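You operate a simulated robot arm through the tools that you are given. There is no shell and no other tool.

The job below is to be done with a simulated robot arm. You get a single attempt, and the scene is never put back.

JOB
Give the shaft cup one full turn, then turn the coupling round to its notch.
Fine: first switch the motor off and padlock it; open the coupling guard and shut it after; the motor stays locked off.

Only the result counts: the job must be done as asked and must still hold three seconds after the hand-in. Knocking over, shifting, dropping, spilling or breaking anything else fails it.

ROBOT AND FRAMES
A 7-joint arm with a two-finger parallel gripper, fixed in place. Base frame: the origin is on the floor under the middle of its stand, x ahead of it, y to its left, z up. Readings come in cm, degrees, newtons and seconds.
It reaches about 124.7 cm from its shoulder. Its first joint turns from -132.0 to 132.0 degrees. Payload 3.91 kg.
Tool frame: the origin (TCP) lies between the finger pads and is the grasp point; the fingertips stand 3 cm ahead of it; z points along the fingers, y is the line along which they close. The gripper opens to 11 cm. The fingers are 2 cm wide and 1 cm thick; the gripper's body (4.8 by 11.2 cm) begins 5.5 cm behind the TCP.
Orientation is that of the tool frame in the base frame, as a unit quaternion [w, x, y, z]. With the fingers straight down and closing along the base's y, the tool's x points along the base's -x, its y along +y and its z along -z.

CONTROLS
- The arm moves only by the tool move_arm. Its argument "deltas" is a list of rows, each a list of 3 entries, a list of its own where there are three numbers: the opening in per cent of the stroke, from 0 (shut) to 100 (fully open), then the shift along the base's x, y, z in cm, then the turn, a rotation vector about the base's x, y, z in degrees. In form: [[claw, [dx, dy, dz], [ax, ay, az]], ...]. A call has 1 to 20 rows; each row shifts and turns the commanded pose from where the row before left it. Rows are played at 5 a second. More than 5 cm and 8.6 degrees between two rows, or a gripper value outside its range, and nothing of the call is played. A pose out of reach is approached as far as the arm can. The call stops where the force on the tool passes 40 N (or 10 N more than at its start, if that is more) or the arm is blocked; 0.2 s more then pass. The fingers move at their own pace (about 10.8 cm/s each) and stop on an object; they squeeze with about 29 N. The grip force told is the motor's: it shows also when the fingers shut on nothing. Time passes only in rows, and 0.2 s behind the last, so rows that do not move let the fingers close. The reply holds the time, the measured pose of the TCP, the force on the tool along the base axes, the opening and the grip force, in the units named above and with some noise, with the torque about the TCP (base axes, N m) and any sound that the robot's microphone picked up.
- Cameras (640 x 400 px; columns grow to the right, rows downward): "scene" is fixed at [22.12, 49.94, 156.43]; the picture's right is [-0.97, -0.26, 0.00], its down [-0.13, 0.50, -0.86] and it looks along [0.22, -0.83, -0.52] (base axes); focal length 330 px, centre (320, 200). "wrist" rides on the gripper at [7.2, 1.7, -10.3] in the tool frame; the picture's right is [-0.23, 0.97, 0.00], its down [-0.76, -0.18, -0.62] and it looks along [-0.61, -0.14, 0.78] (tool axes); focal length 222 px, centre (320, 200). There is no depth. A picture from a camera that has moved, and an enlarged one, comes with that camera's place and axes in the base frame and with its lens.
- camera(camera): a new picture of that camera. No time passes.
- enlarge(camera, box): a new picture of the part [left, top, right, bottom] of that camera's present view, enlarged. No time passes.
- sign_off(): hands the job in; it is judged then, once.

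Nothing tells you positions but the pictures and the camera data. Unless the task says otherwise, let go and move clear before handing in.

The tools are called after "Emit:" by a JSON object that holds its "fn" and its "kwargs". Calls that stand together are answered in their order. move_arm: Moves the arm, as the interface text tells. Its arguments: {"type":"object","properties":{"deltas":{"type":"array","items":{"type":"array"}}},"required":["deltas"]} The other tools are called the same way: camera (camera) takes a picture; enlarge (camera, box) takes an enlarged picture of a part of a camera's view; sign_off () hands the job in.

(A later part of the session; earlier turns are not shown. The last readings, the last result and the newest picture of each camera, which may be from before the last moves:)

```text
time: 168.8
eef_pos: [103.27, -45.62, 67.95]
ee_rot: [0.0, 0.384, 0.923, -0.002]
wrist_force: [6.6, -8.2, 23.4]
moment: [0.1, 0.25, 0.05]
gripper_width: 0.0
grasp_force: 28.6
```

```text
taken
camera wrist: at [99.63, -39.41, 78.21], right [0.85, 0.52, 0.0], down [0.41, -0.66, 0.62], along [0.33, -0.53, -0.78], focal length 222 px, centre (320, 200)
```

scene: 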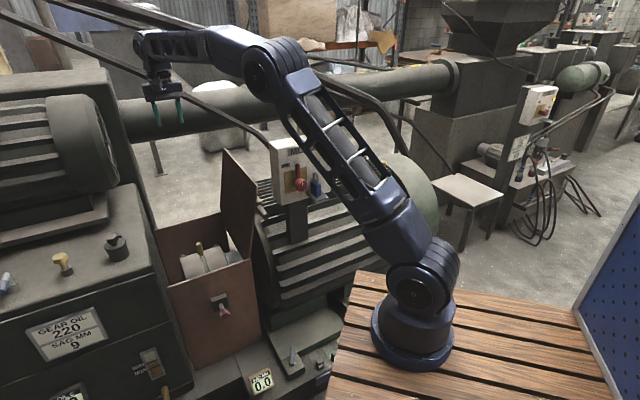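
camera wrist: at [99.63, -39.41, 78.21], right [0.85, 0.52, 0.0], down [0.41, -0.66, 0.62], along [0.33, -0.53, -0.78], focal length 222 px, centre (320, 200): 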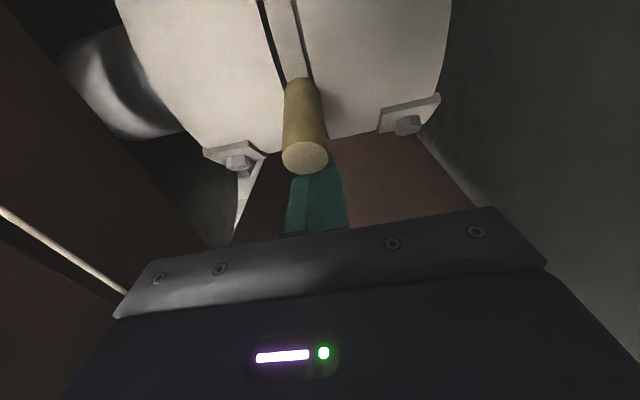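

Emit:
{"fn": "move_arm", "kwargs": {"deltas": [[0, [-0.2, 0.2, 0.3], [0, 0, 0]], [0, [-0.3, 0.3, 0.15], [0, 0, 0]], [0, [-0.3, 0.3, 0.15], [0, 0, 0]], [0, [-0.3, 0.3, 0.12], [0, 0, 0]]]}}

Emit:
{"fn": "move_arm", "kwargs": {"deltas": [[0, [-0.3, 0.3, 0.1], [0, 0, 0]], [0, [-0.3, 0.3, 0.1], [0, 0, 0]], [0, [-0.3, 0.3, 0.05], [0, 0, 0]], [0, [-0.3, 0.3, 0.05], [0, 0, 0]]]}}

Emit:
{"fn": "camera", "kwargs": {"camera": "wrist"}}

Emit:
{"fn": "enlarge", "kwargs": {"camera": "scene", "box": [165, 215, 255, 295]}}

```text
time: 169.8
eef_pos: [102.09, -44.49, 68.39]
ee_rot: [-0.001, 0.384, 0.923, -0.001]
wrist_force: [4.4, -5.2, 27.0]
moment: [0.1, 0.27, 0.06]
gripper_width: 0.0
grasp_force: 29.3
```

```text
time: 170.8
eef_pos: [100.99, -43.31, 68.81]
ee_rot: [0.0, 0.385, 0.923, -0.002]
wrist_force: [-0.1, -8.6, 35.9]
moment: [0.14, 0.37, 0.06]
gripper_width: 0.01
grasp_force: 29.2
```

```text
taken
camera wrist: at [97.26, -37.02, 79.13], right [0.85, 0.52, 0.0], down [0.41, -0.66, 0.62], along [0.32, -0.53, -0.78], focal length 222 px, centre (320, 200)
```

wrist: 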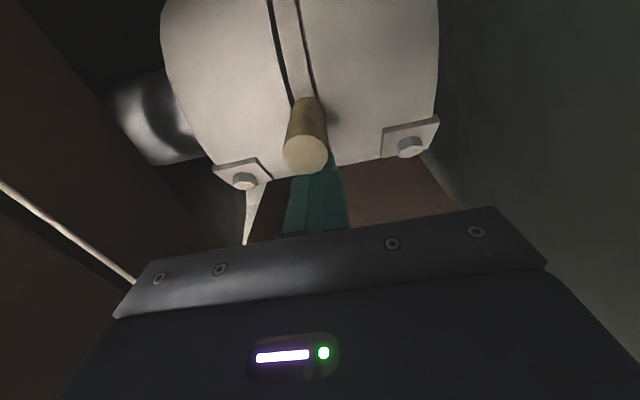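

```text
5.00 times, centred on (210, 255) of scene
camera zoom: at [22.12, 49.94, 156.43], right [-0.97, -0.26, 0.0], down [-0.13, 0.5, -0.86], along [0.22, -0.83, -0.52], focal length 1650 px, centre (870, -75)
```

zoom: 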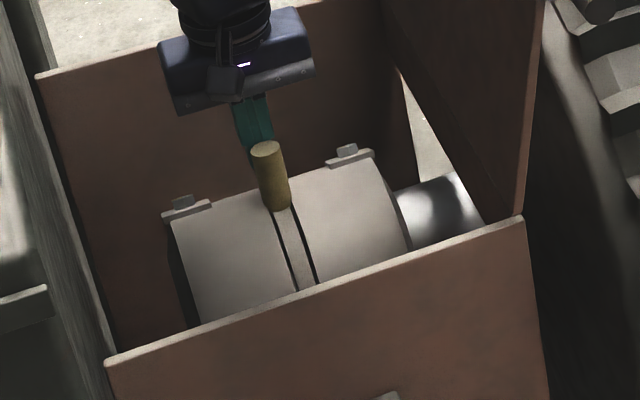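

The vertical force suggests the peg's end is catching under a shoulder of the fingers. I'll raise a bit so only the fingertips touch the peg's end, then continue.

Emit:
{"fn": "move_arm", "kwargs": {"deltas": [[0, [0, 0, 0.5], [0, 0, 0]], [0, [0, 0, 0.5], [0, 0, 0]], [0, [0, 0, 0], [0, 0, 0]]]}}

Emit:
{"fn": "move_arm", "kwargs": {"deltas": [[0, [-0.3, 0.3, 0], [0, 0, 0]], [0, [-0.3, 0.3, 0], [0, 0, 0]], [0, [-0.3, 0.3, 0], [0, 0, 0]]]}}

```text
time: 171.6
eef_pos: [101.02, -43.11, 69.63]
ee_rot: [-0.003, 0.384, 0.923, -0.001]
wrist_force: [0.1, -0.8, 0.5]
moment: [-0.01, -0.02, 0.01]
gripper_width: 0.01
grasp_force: 28.6
```

```text
time: 172.4
eef_pos: [99.99, -42.32, 69.67]
ee_rot: [-0.001, 0.384, 0.923, -0.002]
wrist_force: [0.7, -0.1, -0.3]
moment: [-0.01, 0.0, 0.0]
gripper_width: 0.02
grasp_force: 28.9
```

Emit:
{"fn": "camera", "kwargs": {"camera": "wrist"}}

Emit:
{"fn": "enlarge", "kwargs": {"camera": "scene", "box": [165, 215, 255, 295]}}

```text
taken
camera wrist: at [96.38, -36.13, 79.99], right [0.85, 0.52, 0.0], down [0.41, -0.67, 0.62], along [0.32, -0.53, -0.78], focal length 222 px, centre (320, 200)
```

wrist: 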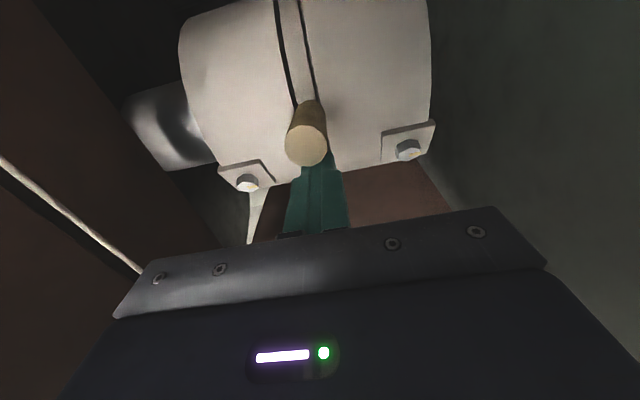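

```text
5.00 times, centred on (210, 255) of scene
camera zoom: at [22.12, 49.94, 156.43], right [-0.97, -0.26, 0.0], down [-0.13, 0.5, -0.86], along [0.22, -0.83, -0.52], focal length 1650 px, centre (870, -75)
```

zoom: 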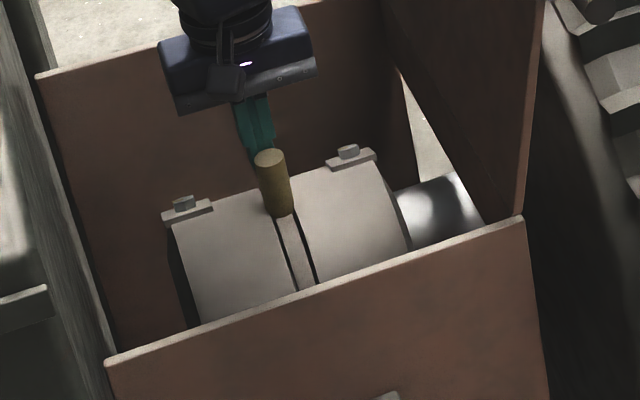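

The coupling actually turns freely now — the resistance was just the fingers' shoulder catching. Continuing to push the peg forward.

Emit:
{"fn": "move_arm", "kwargs": {"deltas": [[0, [-0.45, 0.45, -0.15], [0, 0, 0]], [0, [-0.45, 0.45, -0.15], [0, 0, 0]], [0, [-0.45, 0.45, -0.15], [0, 0, 0]], [0, [-0.45, 0.45, -0.15], [0, 0, 0]], [0, [-0.45, 0.45, -0.15], [0, 0, 0]]]}}

Emit:
{"fn": "enlarge", "kwargs": {"camera": "scene", "box": [165, 215, 255, 295]}}

Emit:
{"fn": "camera", "kwargs": {"camera": "wrist"}}

```text
time: 173.6
eef_pos: [97.89, -39.99, 68.87]
ee_rot: [-0.002, 0.384, 0.923, -0.002]
wrist_force: [0.4, 0.1, 0.3]
moment: [0.03, -0.03, 0.03]
gripper_width: 0.0
grasp_force: 29.0
```

```text
5.00 times, centred on (210, 255) of scene
camera zoom: at [22.12, 49.94, 156.43], right [-0.97, -0.26, 0.0], down [-0.13, 0.5, -0.86], along [0.22, -0.83, -0.52], focal length 1650 px, centre (870, -75)
```

zoom: 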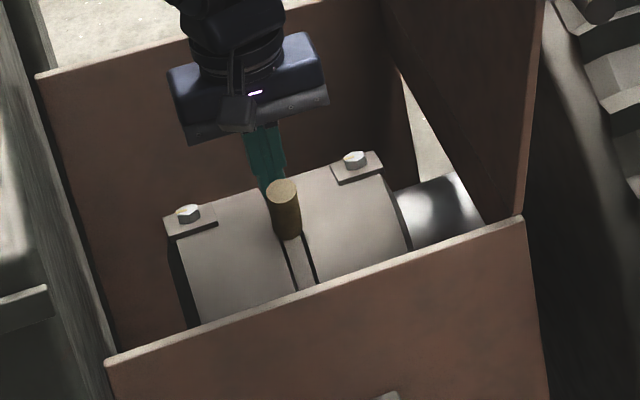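

```text
taken
camera wrist: at [94.14, -33.89, 79.18], right [0.85, 0.53, 0.0], down [0.41, -0.66, 0.62], along [0.32, -0.53, -0.78], focal length 222 px, centre (320, 200)
```

wrist: 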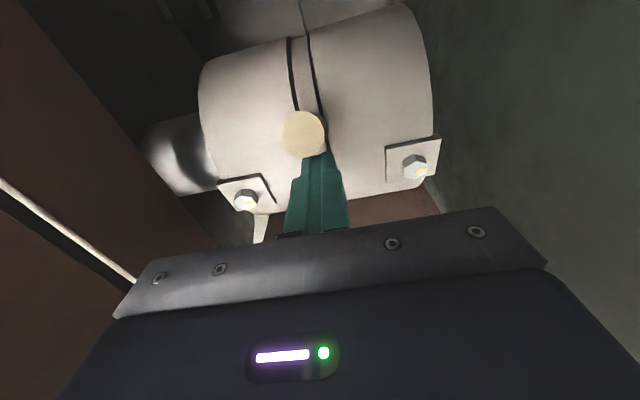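

Emit:
{"fn": "move_arm", "kwargs": {"deltas": [[0, [-0.45, 0.45, -0.25], [0, 0, 0]], [0, [-0.45, 0.45, -0.25], [0, 0, 0]], [0, [-0.45, 0.45, -0.25], [0, 0, 0]], [0, [-0.4, 0.4, -0.3], [0, 0, 0]], [0, [-0.4, 0.4, -0.3], [0, 0, 0]], [0, [-0.4, 0.4, -0.35], [0, 0, 0]]]}}

Emit:
{"fn": "enlarge", "kwargs": {"camera": "scene", "box": [165, 215, 255, 295]}}

Emit:
{"fn": "camera", "kwargs": {"camera": "wrist"}}

```text
time: 174.9
eef_pos: [95.92, -38.3, 67.71]
ee_rot: [0.004, 0.385, 0.923, -0.003]
wrist_force: [-0.3, 0.6, 0.5]
moment: [-0.03, 0.02, 0.0]
gripper_width: 0.01
grasp_force: 28.9
stopped in row 6: the force on the tool passed its limit at 48 N (the readings are from after the stop); the commanded pose is now the measured one
```

```text
5.00 times, centred on (210, 255) of scene
camera zoom: at [22.12, 49.94, 156.43], right [-0.97, -0.26, 0.0], down [-0.13, 0.5, -0.86], along [0.22, -0.83, -0.52], focal length 1650 px, centre (870, -75)
```

zoom: 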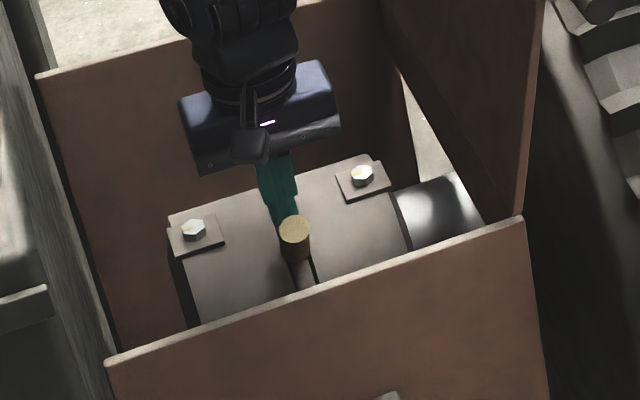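

```text
taken
camera wrist: at [92.05, -31.96, 78.0], right [0.85, 0.52, 0.0], down [0.41, -0.66, 0.63], along [0.33, -0.54, -0.78], focal length 222 px, centre (320, 200)
```

wrist: 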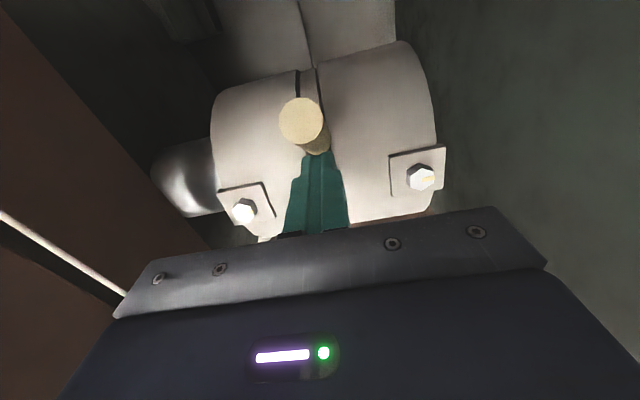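

Emit:
{"fn": "move_arm", "kwargs": {"deltas": [[0, [-0.2, 0.2, -0.15], [0, 0, 0]], [0, [-0.2, 0.2, -0.15], [0, 0, 0]], [0, [-0.2, 0.2, -0.15], [0, 0, 0]]]}}

Emit:
{"fn": "enlarge", "kwargs": {"camera": "scene", "box": [165, 215, 255, 295]}}

```text
time: 175.6
eef_pos: [95.73, -38.26, 67.76]
ee_rot: [0.01, 0.385, 0.923, -0.003]
wrist_force: [1.3, -0.2, -0.2]
moment: [0.02, 0.0, 0.01]
gripper_width: 0.0
grasp_force: 28.6
stopped in row 3: the force on the tool passed its limit at 45 N (the readings are from after the stop); the commanded pose is now the measured one
```

```text
5.00 times, centred on (210, 255) of scene
camera zoom: at [22.12, 49.94, 156.43], right [-0.97, -0.26, 0.0], down [-0.13, 0.5, -0.86], along [0.22, -0.83, -0.52], focal length 1650 px, centre (870, -75)
```

zoom: 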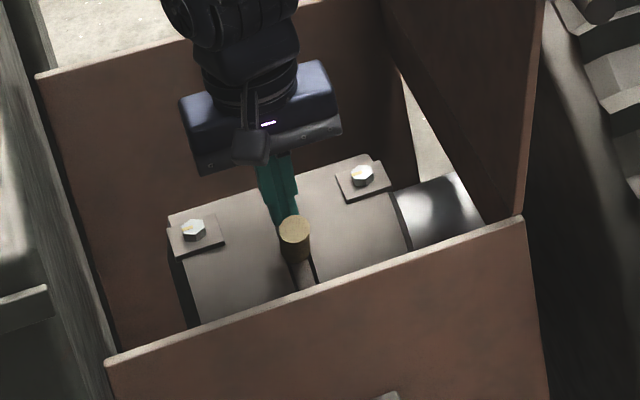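

The coupling swung freely but now resists again near 56°. I'll lift clear and look at the ring and plunger from above.

Emit:
{"fn": "move_arm", "kwargs": {"deltas": [[0, [0.6, -0.6, 0.5], [0, 0, 0]], [0, [0.6, -0.6, 3], [0.76, 0.93, 0]], [0, [0, 0, 5], [0, 0, 0]], [0, [0, 0, 5], [0, 0, 0]], [0, [-2, 2, 4], [0, 0, 0]], [0, [-3, 3, 2], [0, 0, 0]], [0, [-3, 3, 2], [0, 0, 0]]]}}

Emit:
{"fn": "camera", "kwargs": {"camera": "wrist"}}

Emit:
{"fn": "enlarge", "kwargs": {"camera": "wrist", "box": [240, 0, 420, 150]}}

Emit:
{"fn": "enlarge", "kwargs": {"camera": "scene", "box": [165, 225, 255, 315]}}

```text
time: 177.2
eef_pos: [89.02, -31.59, 89.1]
ee_rot: [0.0, 0.386, 0.922, -0.001]
wrist_force: [-0.2, -0.6, -1.0]
moment: [0.04, -0.03, -0.01]
gripper_width: 0.01
grasp_force: 29.1
```

```text
taken
camera wrist: at [85.32, -25.43, 99.45], right [0.85, 0.52, 0.0], down [0.41, -0.67, 0.62], along [0.32, -0.53, -0.78], focal length 222 px, centre (320, 200)
```

wrist: 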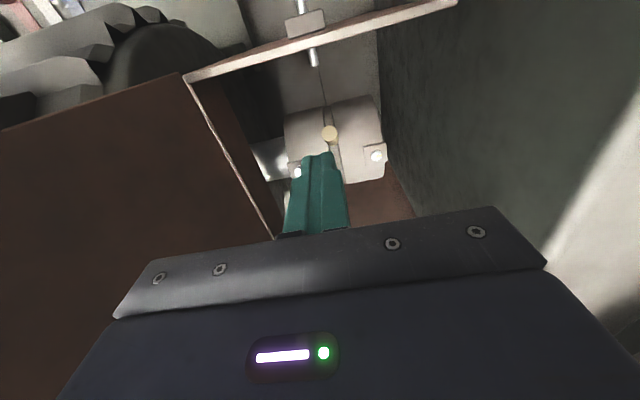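

```text
2.67 times, centred on (330, 75) of wrist
camera zoom: at [85.32, -25.43, 99.45], right [0.85, 0.52, 0.0], down [0.41, -0.67, 0.62], along [0.32, -0.53, -0.78], focal length 592 px, centre (293, 533)
```

zoom: 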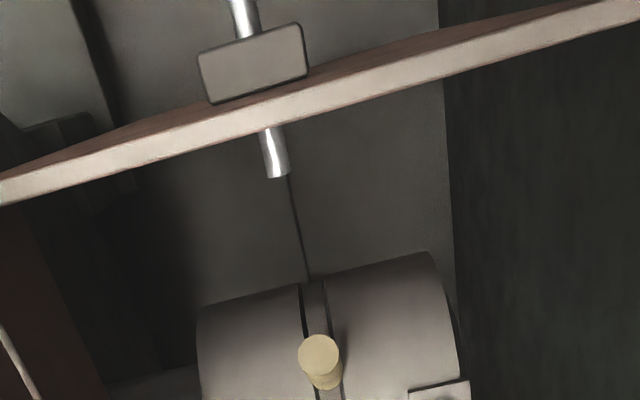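

```text
4.44 times, centred on (210, 270) of scene
camera zoom: at [22.12, 49.94, 156.43], right [-0.97, -0.26, 0.0], down [-0.13, 0.5, -0.86], along [0.22, -0.83, -0.52], focal length 1467 px, centre (809, -111)
```

zoom: 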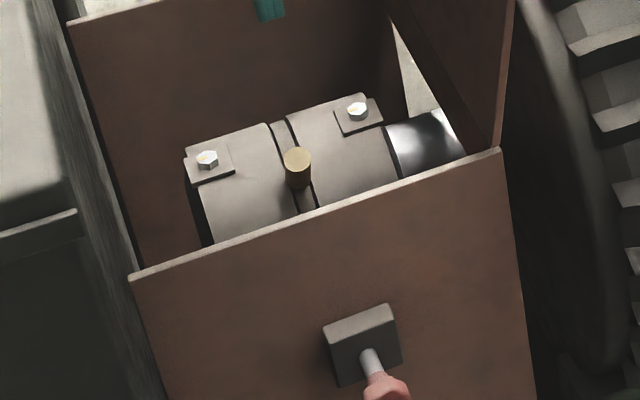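

Emit:
{"fn": "enlarge", "kwargs": {"camera": "scene", "box": [192, 243, 232, 273]}}

Emit:
{"fn": "move_arm", "kwargs": {"deltas": [[0, [3.4, -3.4, 0], [0, 0, 0]], [0, [3.4, -3.4, 0], [0, 0, 0]], [0, [3.4, -3.4, 0], [0, 0, 0]], [0, [3.4, -3.4, 2], [0, 0, 0]], [0, [3, -3, 2], [0, 0, 0]]]}}

Emit:
{"fn": "camera", "kwargs": {"camera": "wrist"}}

Emit:
{"fn": "enlarge", "kwargs": {"camera": "wrist", "box": [240, 0, 420, 150]}}

```text
13.33 times, centred on (212, 258) of scene
camera zoom: at [22.12, 49.94, 156.43], right [-0.97, -0.26, 0.0], down [-0.13, 0.5, -0.86], along [0.22, -0.83, -0.52], focal length 4401 px, centre (1760, -573)
```

zoom: 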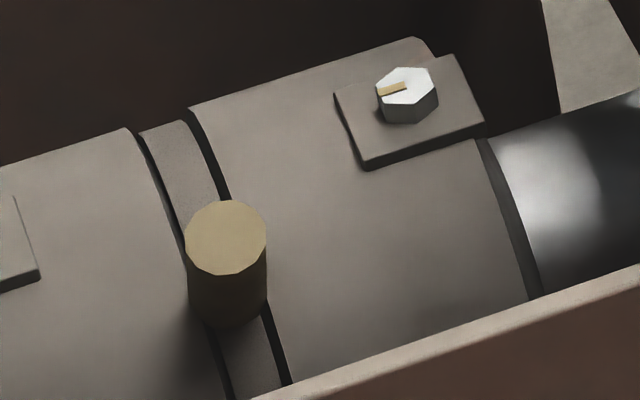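

```text
refused: row 4 steps farther than a row can; nothing moved
```

```text
taken
camera wrist: at [85.32, -25.43, 99.45], right [0.85, 0.52, 0.0], down [0.41, -0.67, 0.62], along [0.32, -0.53, -0.78], focal length 222 px, centre (320, 200)
```

wrist: 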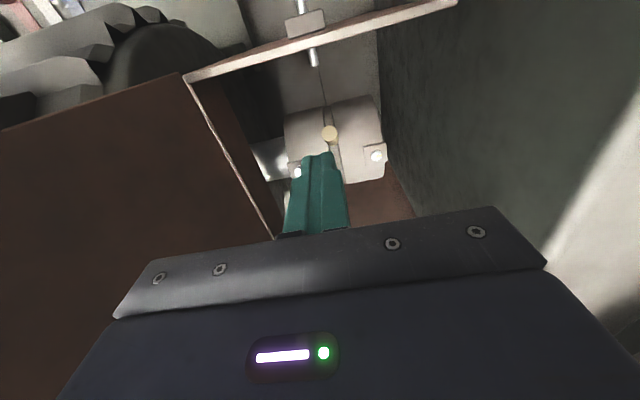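

```text
2.67 times, centred on (330, 75) of wrist
camera zoom: at [85.32, -25.43, 99.45], right [0.85, 0.52, 0.0], down [0.41, -0.67, 0.62], along [0.32, -0.53, -0.78], focal length 592 px, centre (293, 533)
```

zoom: 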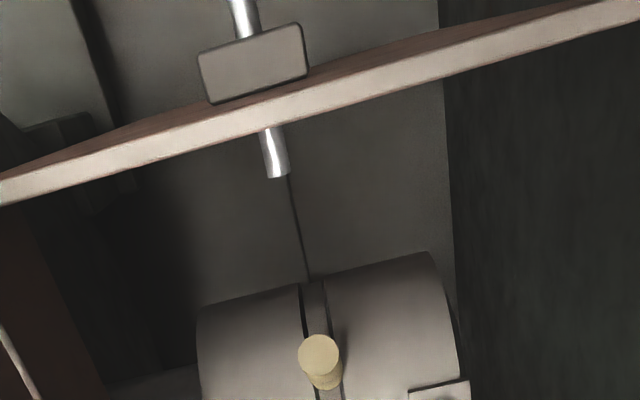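

I'll move the camera farther back to see the rear side of the coupling that has rotated into view.

Emit:
{"fn": "move_arm", "kwargs": {"deltas": [[0, [3.4, -3.4, 0], [0, 0, 0]], [0, [3.4, -3.4, 0], [0, 0, 0]], [0, [3.4, -3.4, 0], [0, 0, 0]], [0, [3.2, -3.2, 1], [0, 0, 0]], [0, [3.2, -3.2, 1], [0, 0, 0]]]}}

Emit:
{"fn": "camera", "kwargs": {"camera": "wrist"}}

Emit:
{"fn": "enlarge", "kwargs": {"camera": "wrist", "box": [240, 0, 420, 150]}}

```text
time: 178.4
eef_pos: [105.58, -48.02, 91.62]
ee_rot: [0.001, 0.384, 0.923, 0.0]
wrist_force: [-0.6, 1.1, 0.5]
moment: [-0.05, 0.0, -0.03]
gripper_width: 0.0
grasp_force: 29.4
```

```text
taken
camera wrist: at [101.83, -41.8, 101.89], right [0.85, 0.52, 0.0], down [0.41, -0.67, 0.62], along [0.33, -0.53, -0.78], focal length 222 px, centre (320, 200)
```

wrist: 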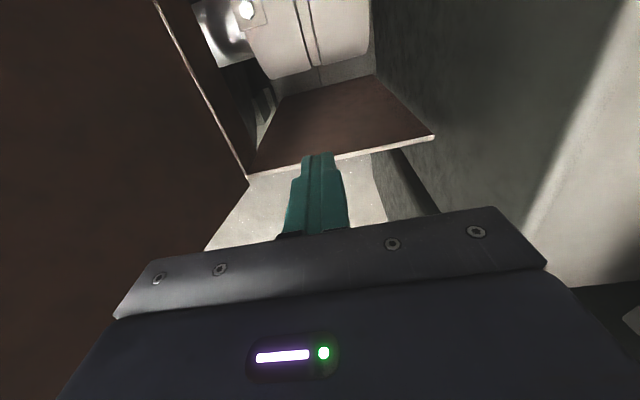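

```text
2.67 times, centred on (330, 75) of wrist
camera zoom: at [101.83, -41.8, 101.89], right [0.85, 0.52, 0.0], down [0.41, -0.67, 0.62], along [0.33, -0.53, -0.78], focal length 592 px, centre (293, 533)
```

zoom: 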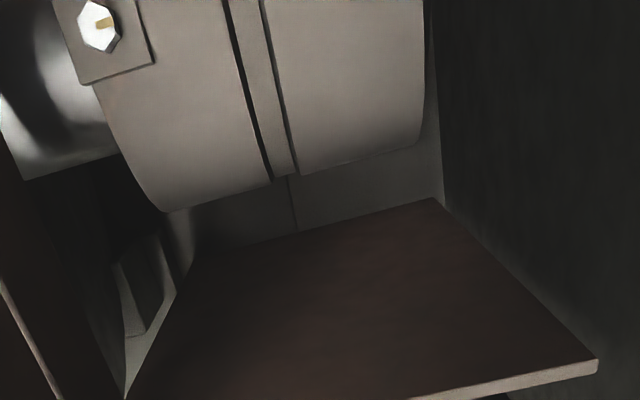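

Emit:
{"fn": "enlarge", "kwargs": {"camera": "wrist", "box": [230, 60, 330, 180]}}

Emit:
{"fn": "enlarge", "kwargs": {"camera": "wrist", "box": [240, 0, 400, 90]}}

```text
3.33 times, centred on (280, 120) of wrist
camera zoom: at [101.83, -41.8, 101.89], right [0.85, 0.52, 0.0], down [0.41, -0.67, 0.62], along [0.33, -0.53, -0.78], focal length 740 px, centre (453, 467)
```

zoom: 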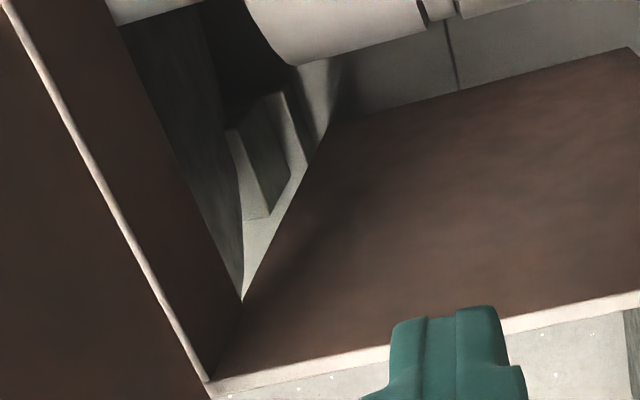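

```text
4.00 times, centred on (320, 45) of wrist
camera zoom: at [101.83, -41.8, 101.89], right [0.85, 0.52, 0.0], down [0.41, -0.67, 0.62], along [0.33, -0.53, -0.78], focal length 888 px, centre (320, 820)
```

zoom: 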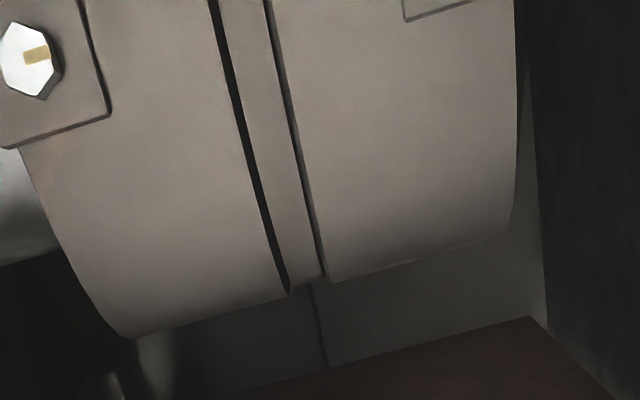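

No notch is visible on the parts seen so far; it must be on the underside. I'll go back behind the peg and probe the forward resistance carefully with tiny steps.

Emit:
{"fn": "move_arm", "kwargs": {"deltas": [[0, [-2, 2, 0], [0, 0, 0]], [0, [-2, 2, -4], [0, 0, 0]], [0, [-1, 1, -4.5], [0, 0, 0]], [0, [-0.5, 0.5, -4.5], [0, 0, 0]], [0, [0, 0, -4.5], [0, 0, 0]], [0, [0, 0, -4], [0, 0, 0]]]}}

Emit:
{"fn": "camera", "kwargs": {"camera": "wrist"}}

```text
time: 179.8
eef_pos: [99.93, -42.68, 70.09]
ee_rot: [0.002, 0.387, 0.922, -0.001]
wrist_force: [0.9, 0.2, 0.8]
moment: [0.02, 0.0, 0.01]
gripper_width: 0.0
grasp_force: 29.3
```

```text
taken
camera wrist: at [96.2, -36.39, 80.29], right [0.85, 0.52, 0.0], down [0.41, -0.67, 0.63], along [0.33, -0.53, -0.78], focal length 222 px, centre (320, 200)
```

wrist: 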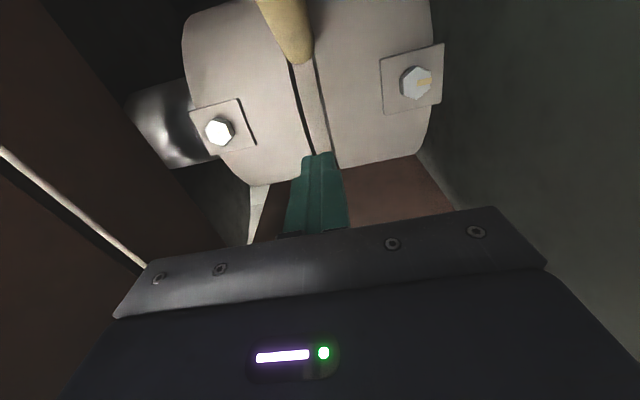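

Emit:
{"fn": "move_arm", "kwargs": {"deltas": [[0, [-1.5, 1.5, -0.5], [0, 0, 0]], [0, [-1.5, 1.5, -0.8], [0, 0, 0]], [0, [-0.7, 0.7, -0.6], [0, 0, 0]], [0, [0, 0, -0.5], [0, 0, 0]]]}}

Emit:
{"fn": "move_arm", "kwargs": {"deltas": [[0, [-0.1, 0.1, -0.1], [0, 0, 0]], [0, [-0.1, 0.1, -0.1], [0, 0, 0]]]}}

Emit:
{"fn": "camera", "kwargs": {"camera": "wrist"}}

```text
time: 180.8
eef_pos: [96.36, -38.87, 67.31]
ee_rot: [0.001, 0.386, 0.922, -0.002]
wrist_force: [-0.2, -0.7, -0.8]
moment: [0.0, 0.01, 0.0]
gripper_width: 0.0
grasp_force: 29.0
```

```text
time: 181.4
eef_pos: [96.19, -38.62, 67.17]
ee_rot: [0.001, 0.386, 0.923, 0.0]
wrist_force: [-0.5, -0.6, -0.5]
moment: [-0.03, 0.0, 0.0]
gripper_width: 0.01
grasp_force: 29.5
```

```text
taken
camera wrist: at [92.49, -32.39, 77.56], right [0.85, 0.52, 0.0], down [0.41, -0.67, 0.62], along [0.33, -0.53, -0.78], focal length 222 px, centre (320, 200)
```

wrist: 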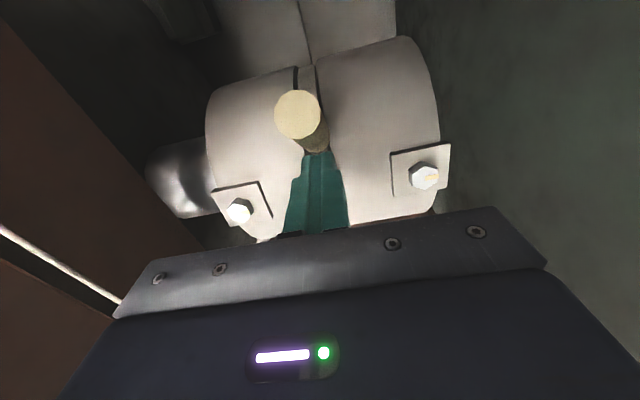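

Emit:
{"fn": "move_arm", "kwargs": {"deltas": [[0, [-0.15, 0.15, -0.1], [0, 0, 0]], [0, [-0.15, 0.15, -0.1], [0, 0, 0]], [0, [-0.15, 0.15, -0.1], [0, 0, 0]]]}}

Emit:
{"fn": "move_arm", "kwargs": {"deltas": [[0, [-0.1, 0.1, -0.05], [0, 0, 0]], [0, [-0.1, 0.1, -0.05], [0, 0, 0]]]}}

Emit:
{"fn": "move_arm", "kwargs": {"deltas": [[0, [-0.1, 0.1, -0.05], [0, 0, 0]], [0, [-0.1, 0.1, -0.05], [0, 0, 0]]]}}

```text
time: 182.2
eef_pos: [96.07, -38.54, 67.32]
ee_rot: [0.005, 0.386, 0.922, -0.002]
wrist_force: [1.0, -1.4, 0.4]
moment: [-0.01, -0.01, 0.02]
gripper_width: 0.0
grasp_force: 29.5
stopped in row 3: the force on the tool passed its limit at 44 N (the readings are from after the stop); the commanded pose is now the measured one
```

```text
time: 182.8
eef_pos: [95.95, -38.51, 67.25]
ee_rot: [0.007, 0.387, 0.922, -0.003]
wrist_force: [19.4, -15.6, 6.7]
moment: [-0.44, -0.47, 0.01]
gripper_width: 0.01
grasp_force: 28.8
```

```text
time: 183.2
eef_pos: [96.03, -38.45, 67.43]
ee_rot: [0.008, 0.387, 0.922, -0.002]
wrist_force: [0.5, -0.9, 0.6]
moment: [0.01, 0.0, -0.03]
gripper_width: 0.0
grasp_force: 28.8
stopped in row 2: the force on the tool passed its limit at 44 N (the readings are from after the stop); the commanded pose is now the measured one
```

The forward stop is rigid too. I'll take the peg back to its rear stop, then look over the front panel at the ring where the plunger points.

Emit:
{"fn": "move_arm", "kwargs": {"deltas": [[0, [0.6, -0.6, 0.8], [0, 0, 0]], [0, [0, 0, 4], [0, 0, 0]], [0, [0, 0, 4], [0, 0, 0]], [0, [-2.5, 2.5, 0], [0, 0, 0]], [0, [-2.5, 2.5, 0], [0, 0, 0]], [0, [-2, 2, 0], [0, 0, 0]], [0, [0, 0, -4], [0, 0, 0]], [0, [0, 0, -4], [0, 0, 0]]]}}

Emit:
{"fn": "camera", "kwargs": {"camera": "wrist"}}

Emit:
{"fn": "enlarge", "kwargs": {"camera": "scene", "box": [165, 215, 255, 295]}}

```text
time: 185.0
eef_pos: [89.43, -32.34, 68.3]
ee_rot: [0.009, 0.387, 0.922, -0.002]
wrist_force: [-0.8, -0.2, 0.9]
moment: [0.01, 0.01, -0.01]
gripper_width: 0.0
grasp_force: 28.8
```

```text
taken
camera wrist: at [85.6, -25.92, 78.43], right [0.85, 0.52, 0.01], down [0.4, -0.66, 0.64], along [0.34, -0.54, -0.77], focal length 222 px, centre (320, 200)
```

wrist: 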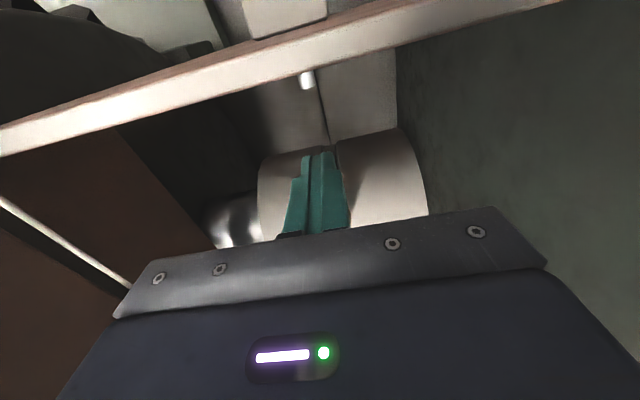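

```text
5.00 times, centred on (210, 255) of scene
camera zoom: at [22.12, 49.94, 156.43], right [-0.97, -0.26, 0.0], down [-0.13, 0.5, -0.86], along [0.22, -0.83, -0.52], focal length 1650 px, centre (870, -75)
```

zoom: 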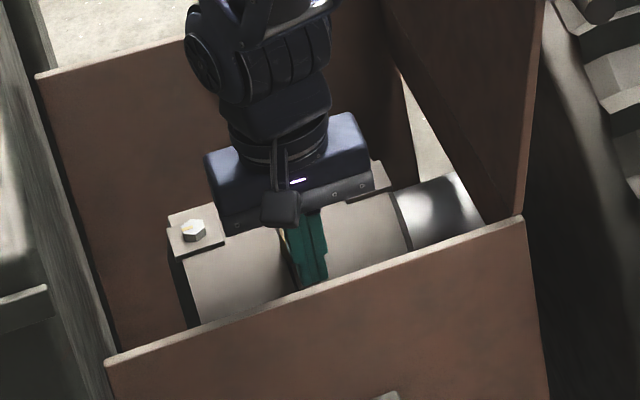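

Emit:
{"fn": "move_arm", "kwargs": {"deltas": [[0, [0, 0, -1.0], [0.7, 0.85, 0]], [0, [0.9, -0.9, 0], [0, 0, 0]], [0, [0.9, -0.9, 0], [0, 0, 0]], [0, [0.5, -0.5, 0.1], [0, 0, 0]], [0, [0.5, -0.5, 0.3], [0, 0, 0]], [0, [0.5, -0.5, 0.3], [0, 0, 0]], [0, [0.5, -0.5, 0.3], [0, 0, 0]], [0, [0.5, -0.5, 0.3], [0, 0, 0]], [0, [0.5, -0.5, 0.3], [0, 0, 0]], [0, [0.5, -0.5, 0.2], [0, 0, 0]], [0, [0.5, -0.5, 0.2], [0, 0, 0]]]}}

Emit:
{"fn": "camera", "kwargs": {"camera": "wrist"}}

```text
time: 187.4
eef_pos: [95.26, -37.78, 69.24]
ee_rot: [-0.001, 0.387, 0.922, 0.001]
wrist_force: [0.5, -0.1, 0.4]
moment: [0.01, -0.01, -0.03]
gripper_width: 0.0
grasp_force: 28.9
```

```text
taken
camera wrist: at [91.61, -31.65, 79.54], right [0.85, 0.52, 0.0], down [0.41, -0.67, 0.62], along [0.32, -0.53, -0.78], focal length 222 px, centre (320, 200)
```

wrist: 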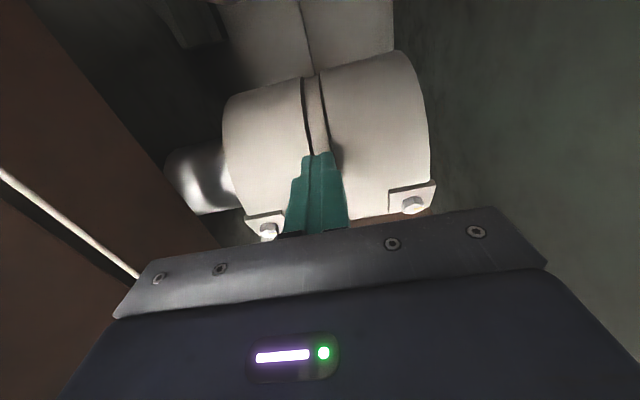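

Emit:
{"fn": "move_arm", "kwargs": {"deltas": [[0, [0.5, -0.5, 0.1], [0, 0, 0]], [0, [0.5, -0.5, 0.1], [0, 0, 0]], [0, [0.5, -0.5, 0.1], [0, 0, 0]], [0, [0.5, -0.5, 0.1], [0, 0, 0]], [0, [0.5, -0.5, 0.1], [0, 0, 0]], [0, [0.5, -0.5, 0.1], [0, 0, 0]], [0, [0.5, -0.5, 0.1], [0, 0, 0]], [0, [0.5, -0.5, 0], [0, 0, 0]], [0, [0.5, -0.5, -0.1], [0, 0, 0]], [0, [0.5, -0.5, -0.1], [0, 0, 0]]]}}

Emit:
{"fn": "move_arm", "kwargs": {"deltas": [[0, [0.4, -0.4, -0.15], [0, 0, 0]], [0, [0.4, -0.4, -0.2], [0, 0, 0]], [0, [0.3, -0.3, -0.2], [0, 0, 0]]]}}

```text
time: 189.6
eef_pos: [100.38, -42.89, 69.6]
ee_rot: [-0.002, 0.387, 0.922, 0.0]
wrist_force: [0.2, -0.4, 0.2]
moment: [-0.01, 0.01, -0.02]
gripper_width: 0.0
grasp_force: 29.0
```

```text
time: 190.4
eef_pos: [101.5, -43.93, 69.1]
ee_rot: [0.0, 0.387, 0.922, 0.001]
wrist_force: [0.9, 0.4, -0.4]
moment: [-0.02, -0.01, -0.01]
gripper_width: 0.0
grasp_force: 29.5
```

Emit:
{"fn": "move_arm", "kwargs": {"deltas": [[0, [0.2, -0.2, -0.1], [0, 0, 0]], [0, [0.2, -0.2, -0.1], [0, 0, 0]]]}}

Emit:
{"fn": "move_arm", "kwargs": {"deltas": [[0, [0.1, -0.1, -0.1], [0, 0, 0]], [0, [0.1, -0.1, -0.1], [0, 0, 0]]]}}

Emit:
{"fn": "move_arm", "kwargs": {"deltas": [[0, [0.1, -0.1, -0.1], [0, 0, 0]]]}}

```text
time: 191.0
eef_pos: [101.73, -44.27, 69.0]
ee_rot: [-0.001, 0.386, 0.922, 0.001]
wrist_force: [0.6, -0.5, -0.4]
moment: [-0.01, 0.02, 0.02]
gripper_width: 0.0
grasp_force: 29.3
```

```text
time: 191.7
eef_pos: [101.94, -44.37, 68.88]
ee_rot: [-0.002, 0.388, 0.922, 0.001]
wrist_force: [-15.7, 6.5, 14.4]
moment: [0.06, 0.43, -0.07]
gripper_width: 0.0
grasp_force: 29.0
stopped in row 2: the force on the tool passed its limit at 44 N (the readings are from after the stop); the commanded pose is now the measured one
```

```text
time: 192.1
eef_pos: [101.98, -44.35, 69.02]
ee_rot: [-0.004, 0.386, 0.922, 0.002]
wrist_force: [-17.8, 7.5, 16.2]
moment: [0.03, 0.49, -0.07]
gripper_width: 0.0
grasp_force: 29.5
stopped in row 1: the force on the tool passed its limit at 46 N (the readings are from after the stop); the commanded pose is now the measured one
```

The rear stop is rigid and repeatable. Now I'll look over the front panel at the ring with the coupling at this end.

Emit:
{"fn": "move_arm", "kwargs": {"deltas": [[0, [-0.5, 0.5, 0.3], [0, 0, 0]], [0, [-1, 1, 3], [0, 0, 0]], [0, [-2, 2, 4], [0, 0, 0]], [0, [-3, 3, 2.5], [0, 0, 0]], [0, [-3, 3, 2.5], [0, 0, 0]], [0, [-3, 3, 2.5], [0, 0, 0]], [0, [-3, 3, 2.5], [0, 0, 0]], [0, [-3, 3, 2.5], [0, 0, 0]], [0, [-3, 3, 2.5], [0, 0, 0]], [0, [-3, 3, 2], [0, 0, 0]], [0, [-2, 2, 2], [0, 0, 0]]]}}

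Emit:
{"fn": "camera", "kwargs": {"camera": "wrist"}}

Emit:
{"fn": "enlarge", "kwargs": {"camera": "wrist", "box": [240, 60, 420, 210]}}

```text
time: 194.5
eef_pos: [75.62, -17.96, 94.97]
ee_rot: [-0.003, 0.386, 0.923, 0.001]
wrist_force: [0.5, -0.4, -1.4]
moment: [-0.01, 0.01, -0.02]
gripper_width: 0.0
grasp_force: 28.7
```

```text
taken
camera wrist: at [71.94, -11.8, 105.31], right [0.85, 0.52, 0.0], down [0.41, -0.67, 0.62], along [0.32, -0.53, -0.79], focal length 222 px, centre (320, 200)
```

wrist: 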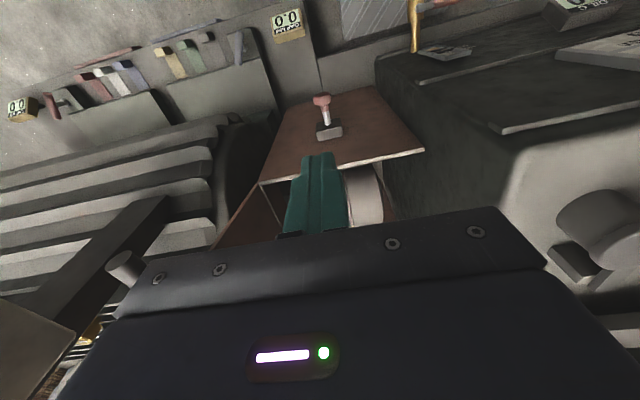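

```text
2.67 times, centred on (330, 135) of wrist
camera zoom: at [71.94, -11.8, 105.31], right [0.85, 0.52, 0.0], down [0.41, -0.67, 0.62], along [0.32, -0.53, -0.79], focal length 592 px, centre (293, 373)
```

zoom: 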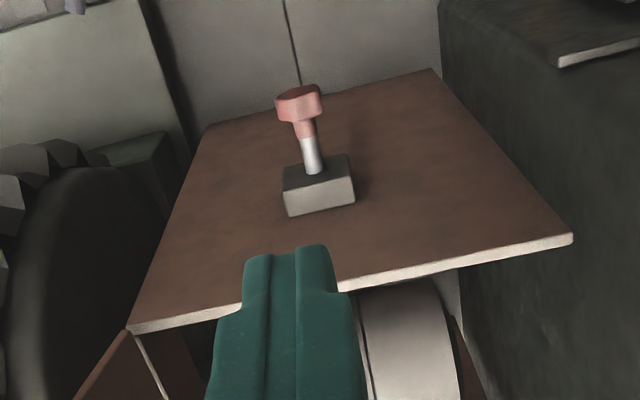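

Emit:
{"fn": "move_arm", "kwargs": {"deltas": [[100, [0, 0, 0], [0, 0, 0]], [100, [-1, 1, 2], [0, 0, 0]], [100, [-1, 1, 2], [0, 0, 0]], [100, [0, 0, 0], [-4, -4, 0]], [100, [0, 0, 0], [-4, -4, 0]], [100, [0, 0, 0], [-4, -4, 0]]]}}

Emit:
{"fn": "camera", "kwargs": {"camera": "wrist"}}

Emit:
{"fn": "enlarge", "kwargs": {"camera": "wrist", "box": [260, 100, 400, 220]}}

```text
time: 195.9
eef_pos: [73.56, -15.94, 99.11]
ee_rot: [0.134, 0.383, 0.912, -0.055]
wrist_force: [0.2, 0.2, 0.1]
moment: [0.01, 0.01, -0.01]
gripper_width: 11.01
grasp_force: 0.0
```

```text
taken
camera wrist: at [67.94, -7.77, 106.92], right [0.85, 0.53, 0.07], down [0.26, -0.52, 0.81], along [0.47, -0.67, -0.58], focal length 222 px, centre (320, 200)
```

wrist: 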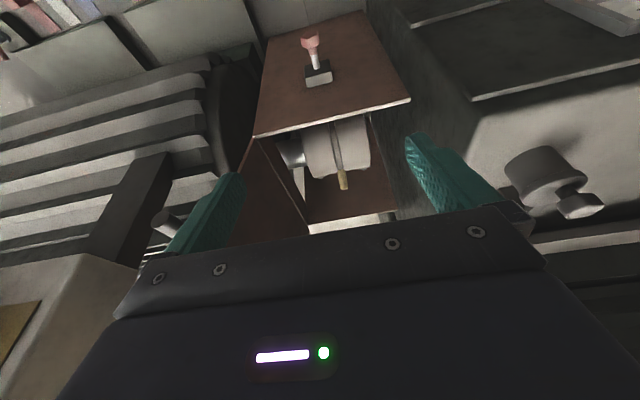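

```text
3.33 times, centred on (330, 160) of wrist
camera zoom: at [67.94, -7.77, 106.92], right [0.85, 0.53, 0.07], down [0.26, -0.52, 0.81], along [0.47, -0.67, -0.58], focal length 740 px, centre (287, 333)
```

zoom: 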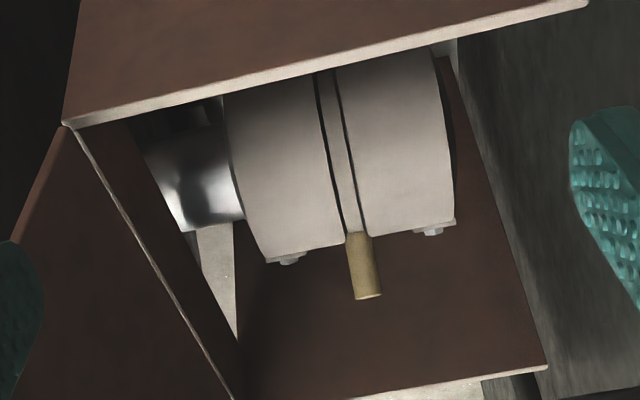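

Emit:
{"fn": "move_arm", "kwargs": {"deltas": [[100, [1, -1, -2], [4, 4, 0]], [100, [1, -1, -2], [4, 4, 0]], [100, [1.5, -1.5, 0], [4, 4, 0]], [100, [1.5, -1.5, 0], [0, 0, 0]]]}}

Emit:
{"fn": "camera", "kwargs": {"camera": "wrist"}}

Emit:
{"fn": "enlarge", "kwargs": {"camera": "wrist", "box": [270, 80, 410, 200]}}

```text
time: 196.9
eef_pos: [78.62, -20.92, 94.94]
ee_rot: [-0.003, 0.387, 0.922, 0.002]
wrist_force: [0.7, 0.2, 0.1]
moment: [0.0, -0.01, -0.01]
gripper_width: 10.97
grasp_force: 0.0
```

```text
taken
camera wrist: at [74.91, -14.7, 105.37], right [0.85, 0.52, 0.0], down [0.41, -0.67, 0.62], along [0.32, -0.53, -0.79], focal length 222 px, centre (320, 200)
```

wrist: 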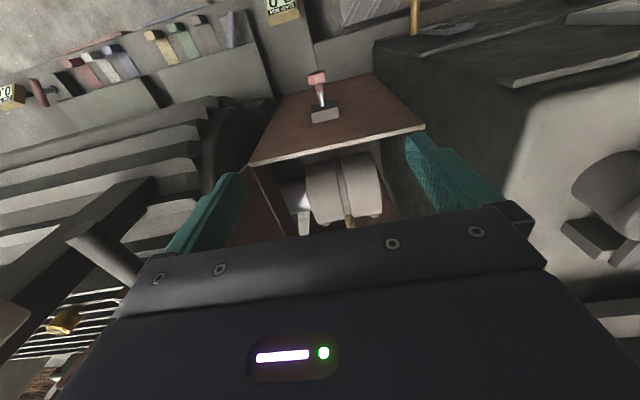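

```text
3.33 times, centred on (340, 140) of wrist
camera zoom: at [74.91, -14.7, 105.37], right [0.85, 0.52, 0.0], down [0.41, -0.67, 0.62], along [0.32, -0.53, -0.79], focal length 740 px, centre (253, 400)
```

zoom: 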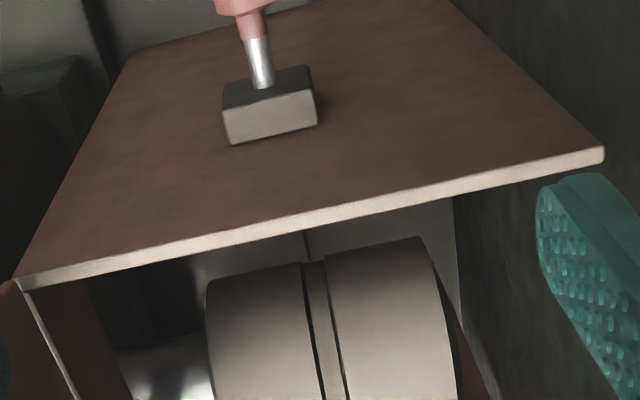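

Emit:
{"fn": "enlarge", "kwargs": {"camera": "scene", "box": [180, 240, 240, 285]}}

Emit:
{"fn": "enlarge", "kwargs": {"camera": "wrist", "box": [290, 140, 390, 230]}}

```text
8.89 times, centred on (210, 262) of scene
camera zoom: at [22.12, 49.94, 156.43], right [-0.97, -0.26, 0.0], down [-0.13, 0.5, -0.86], along [0.22, -0.83, -0.52], focal length 2934 px, centre (1298, -356)
```

zoom: 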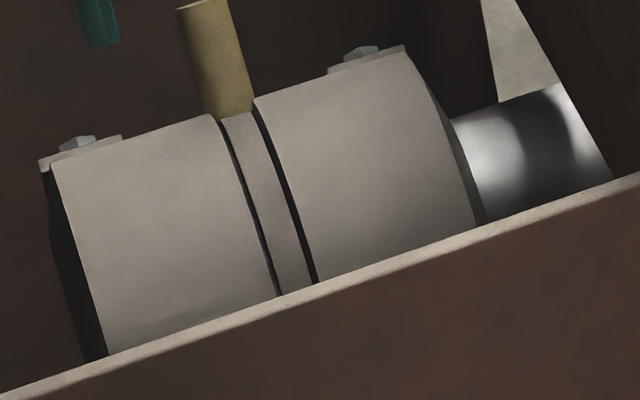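

```text
4.44 times, centred on (340, 185) of wrist
camera zoom: at [74.91, -14.7, 105.37], right [0.85, 0.52, 0.0], down [0.41, -0.67, 0.62], along [0.32, -0.53, -0.79], focal length 987 px, centre (231, 267)
```

zoom: 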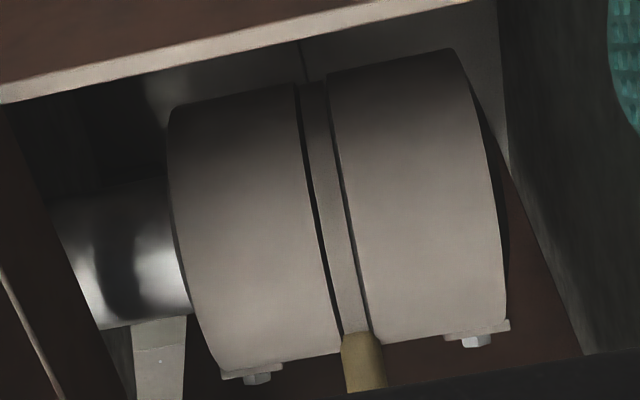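

No notch on the visible ring. I'll check the coupling's end faces, first the motor-side end: yaw the hand so the camera looks along +a.

Emit:
{"fn": "move_arm", "kwargs": {"deltas": [[100, [1.43, -2.05, 0.2], [0, 0, 8.2]], [100, [1.43, -2.05, 0.2], [0, 0, 8.2]], [100, [1.43, -2.05, 0.2], [0, 0, 8.2]], [100, [1.43, -2.05, 0.2], [0, 0, 8.2]], [100, [1.43, -2.05, 0.2], [0, 0, 8.2]], [100, [1.43, -2.05, 0.2], [0, 0, 8.2]], [100, [1.43, -2.05, 0.2], [0, 0, 8.2]], [100, [1.43, -2.05, 0.2], [0, 0, 8.2]], [100, [1.43, -2.05, 0.2], [0, 0, 8.2]], [100, [1.43, -2.05, 0.2], [0, 0, 8.2]], [100, [1.43, -2.05, 0.2], [0, 0, 8]]]}}

Emit:
{"fn": "camera", "kwargs": {"camera": "wrist"}}

Emit:
{"fn": "enlarge", "kwargs": {"camera": "wrist", "box": [230, 0, 430, 200]}}

```text
time: 199.3
eef_pos: [94.17, -43.42, 97.28]
ee_rot: [-0.003, -0.38, 0.925, -0.001]
wrist_force: [0.1, 0.4, 0.8]
moment: [-0.01, 0.04, -0.01]
gripper_width: 11.01
grasp_force: 0.1
```

```text
taken
camera wrist: at [88.07, -47.27, 107.7], right [-0.52, 0.85, 0.0], down [0.67, 0.41, 0.62], along [0.53, 0.32, -0.79], focal length 222 px, centre (320, 200)
```

wrist: 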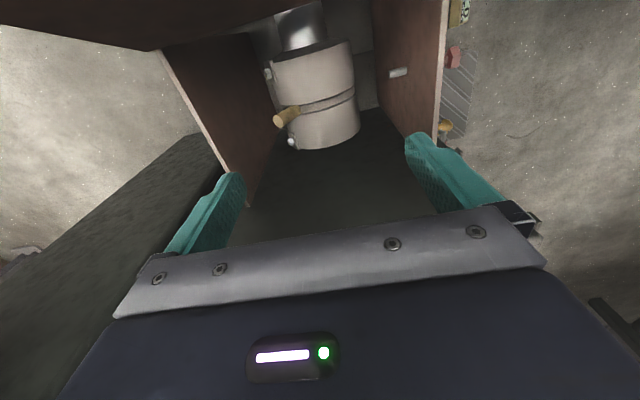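

```text
2.00 times, centred on (330, 100) of wrist
camera zoom: at [88.07, -47.27, 107.7], right [-0.52, 0.85, 0.0], down [0.67, 0.41, 0.62], along [0.53, 0.32, -0.79], focal length 444 px, centre (300, 400)
```

zoom: 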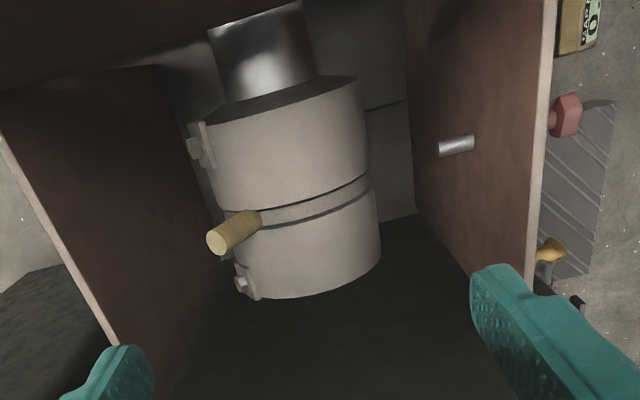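

Emit:
{"fn": "enlarge", "kwargs": {"camera": "wrist", "box": [260, 50, 420, 160]}}

Emit:
{"fn": "enlarge", "kwargs": {"camera": "wrist", "box": [310, 70, 370, 130]}}

```text
3.64 times, centred on (340, 105) of wrist
camera zoom: at [88.07, -47.27, 107.7], right [-0.52, 0.85, 0.0], down [0.67, 0.41, 0.62], along [0.53, 0.32, -0.79], focal length 808 px, centre (247, 546)
```

zoom: 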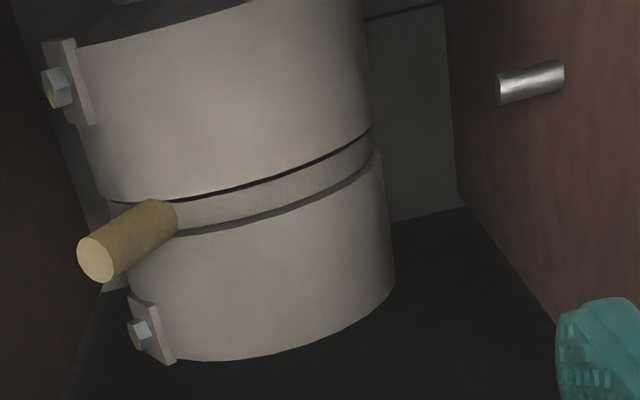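

```text
6.67 times, centred on (340, 100) of wrist
camera zoom: at [88.07, -47.27, 107.7], right [-0.52, 0.85, 0.0], down [0.67, 0.41, 0.62], along [0.53, 0.32, -0.79], focal length 1481 px, centre (187, 867)
```

zoom: 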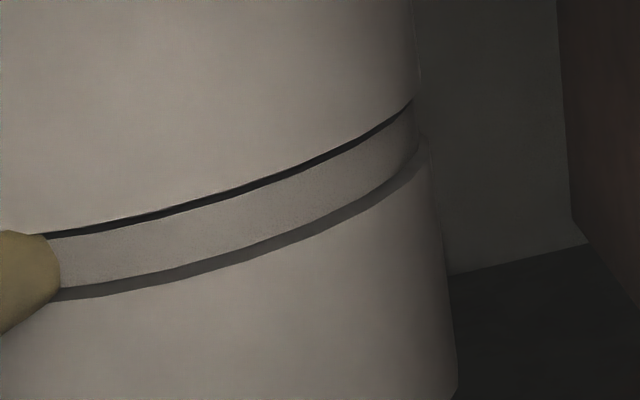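

I'll also look from the gearbox side (camera looking toward -a).

Emit:
{"fn": "move_arm", "kwargs": {"deltas": [[100, [0.3, 0.3, 0], [0, 0, -8.5]], [100, [0.3, 0.3, 0], [0, 0, -8.5]], [100, [0.3, 0.3, 0], [0, 0, -8.5]], [100, [0.3, 0.3, 0], [0, 0, -8.5]], [100, [0.3, 0.3, 0], [0, 0, -8.5]], [100, [0.3, 0.3, 0], [0, 0, -8.5]], [100, [0.3, 0.3, 0], [0, 0, -8.5]], [100, [0.3, 0.3, 0], [0, 0, -8.5]], [100, [0.3, 0.3, 0], [0, 0, -8.5]], [100, [0.3, 0.3, 0], [0, 0, -8.5]], [100, [0.3, 0.3, 0], [0, 0, -8.5]], [100, [0.3, 0.3, 0], [0, 0, -8.5]], [100, [0.3, 0.3, 0], [0, 0, -8.5]], [100, [0.3, 0.3, 0], [0, 0, -8.5]], [100, [0.3, 0.3, 0], [0, 0, -8.5]], [100, [0.3, 0.3, 0], [0, 0, -8.5]], [100, [0.3, 0.3, 0], [0, 0, -8.5]], [100, [0.3, 0.3, 0], [0, 0, -8.5]], [100, [0.3, 0.3, 0], [0, 0, -8.5]], [100, [0.3, 0.3, 0], [0, 0, -8.5]]]}}

Emit:
{"fn": "move_arm", "kwargs": {"deltas": [[100, [0, 0, 0], [0, 0, -8]], [100, [0.5, 0.5, 0], [0, 0, 0]]]}}

Emit:
{"fn": "camera", "kwargs": {"camera": "wrist"}}

Emit:
{"fn": "enlarge", "kwargs": {"camera": "wrist", "box": [230, 0, 430, 200]}}

```text
time: 203.5
eef_pos: [100.2, -37.38, 97.29]
ee_rot: [-0.001, 0.89, 0.457, 0.003]
wrist_force: [0.3, 0.5, 0.5]
moment: [-0.02, 0.03, 0.03]
gripper_width: 11.01
grasp_force: 0.1
```

```text
time: 204.1
eef_pos: [100.65, -36.8, 97.34]
ee_rot: [-0.002, 0.919, 0.395, 0.002]
wrist_force: [0.1, -1.0, 0.1]
moment: [-0.01, -0.03, 0.02]
gripper_width: 10.99
grasp_force: 0.1
```

```text
taken
camera wrist: at [107.0, -32.99, 107.67], right [0.55, -0.84, 0.0], down [-0.66, -0.43, 0.62], along [-0.52, -0.34, -0.79], focal length 222 px, centre (320, 200)
```

wrist: 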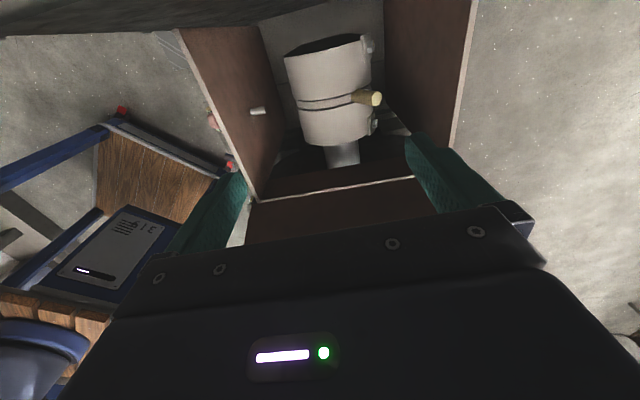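

```text
2.00 times, centred on (330, 100) of wrist
camera zoom: at [107.0, -32.99, 107.67], right [0.55, -0.84, 0.0], down [-0.66, -0.43, 0.62], along [-0.52, -0.34, -0.79], focal length 444 px, centre (300, 400)
```

zoom: 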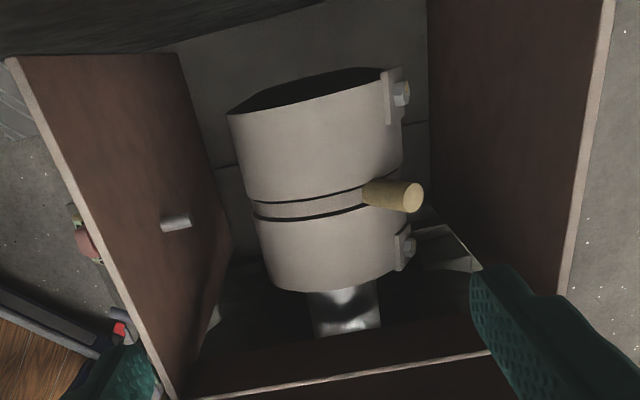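

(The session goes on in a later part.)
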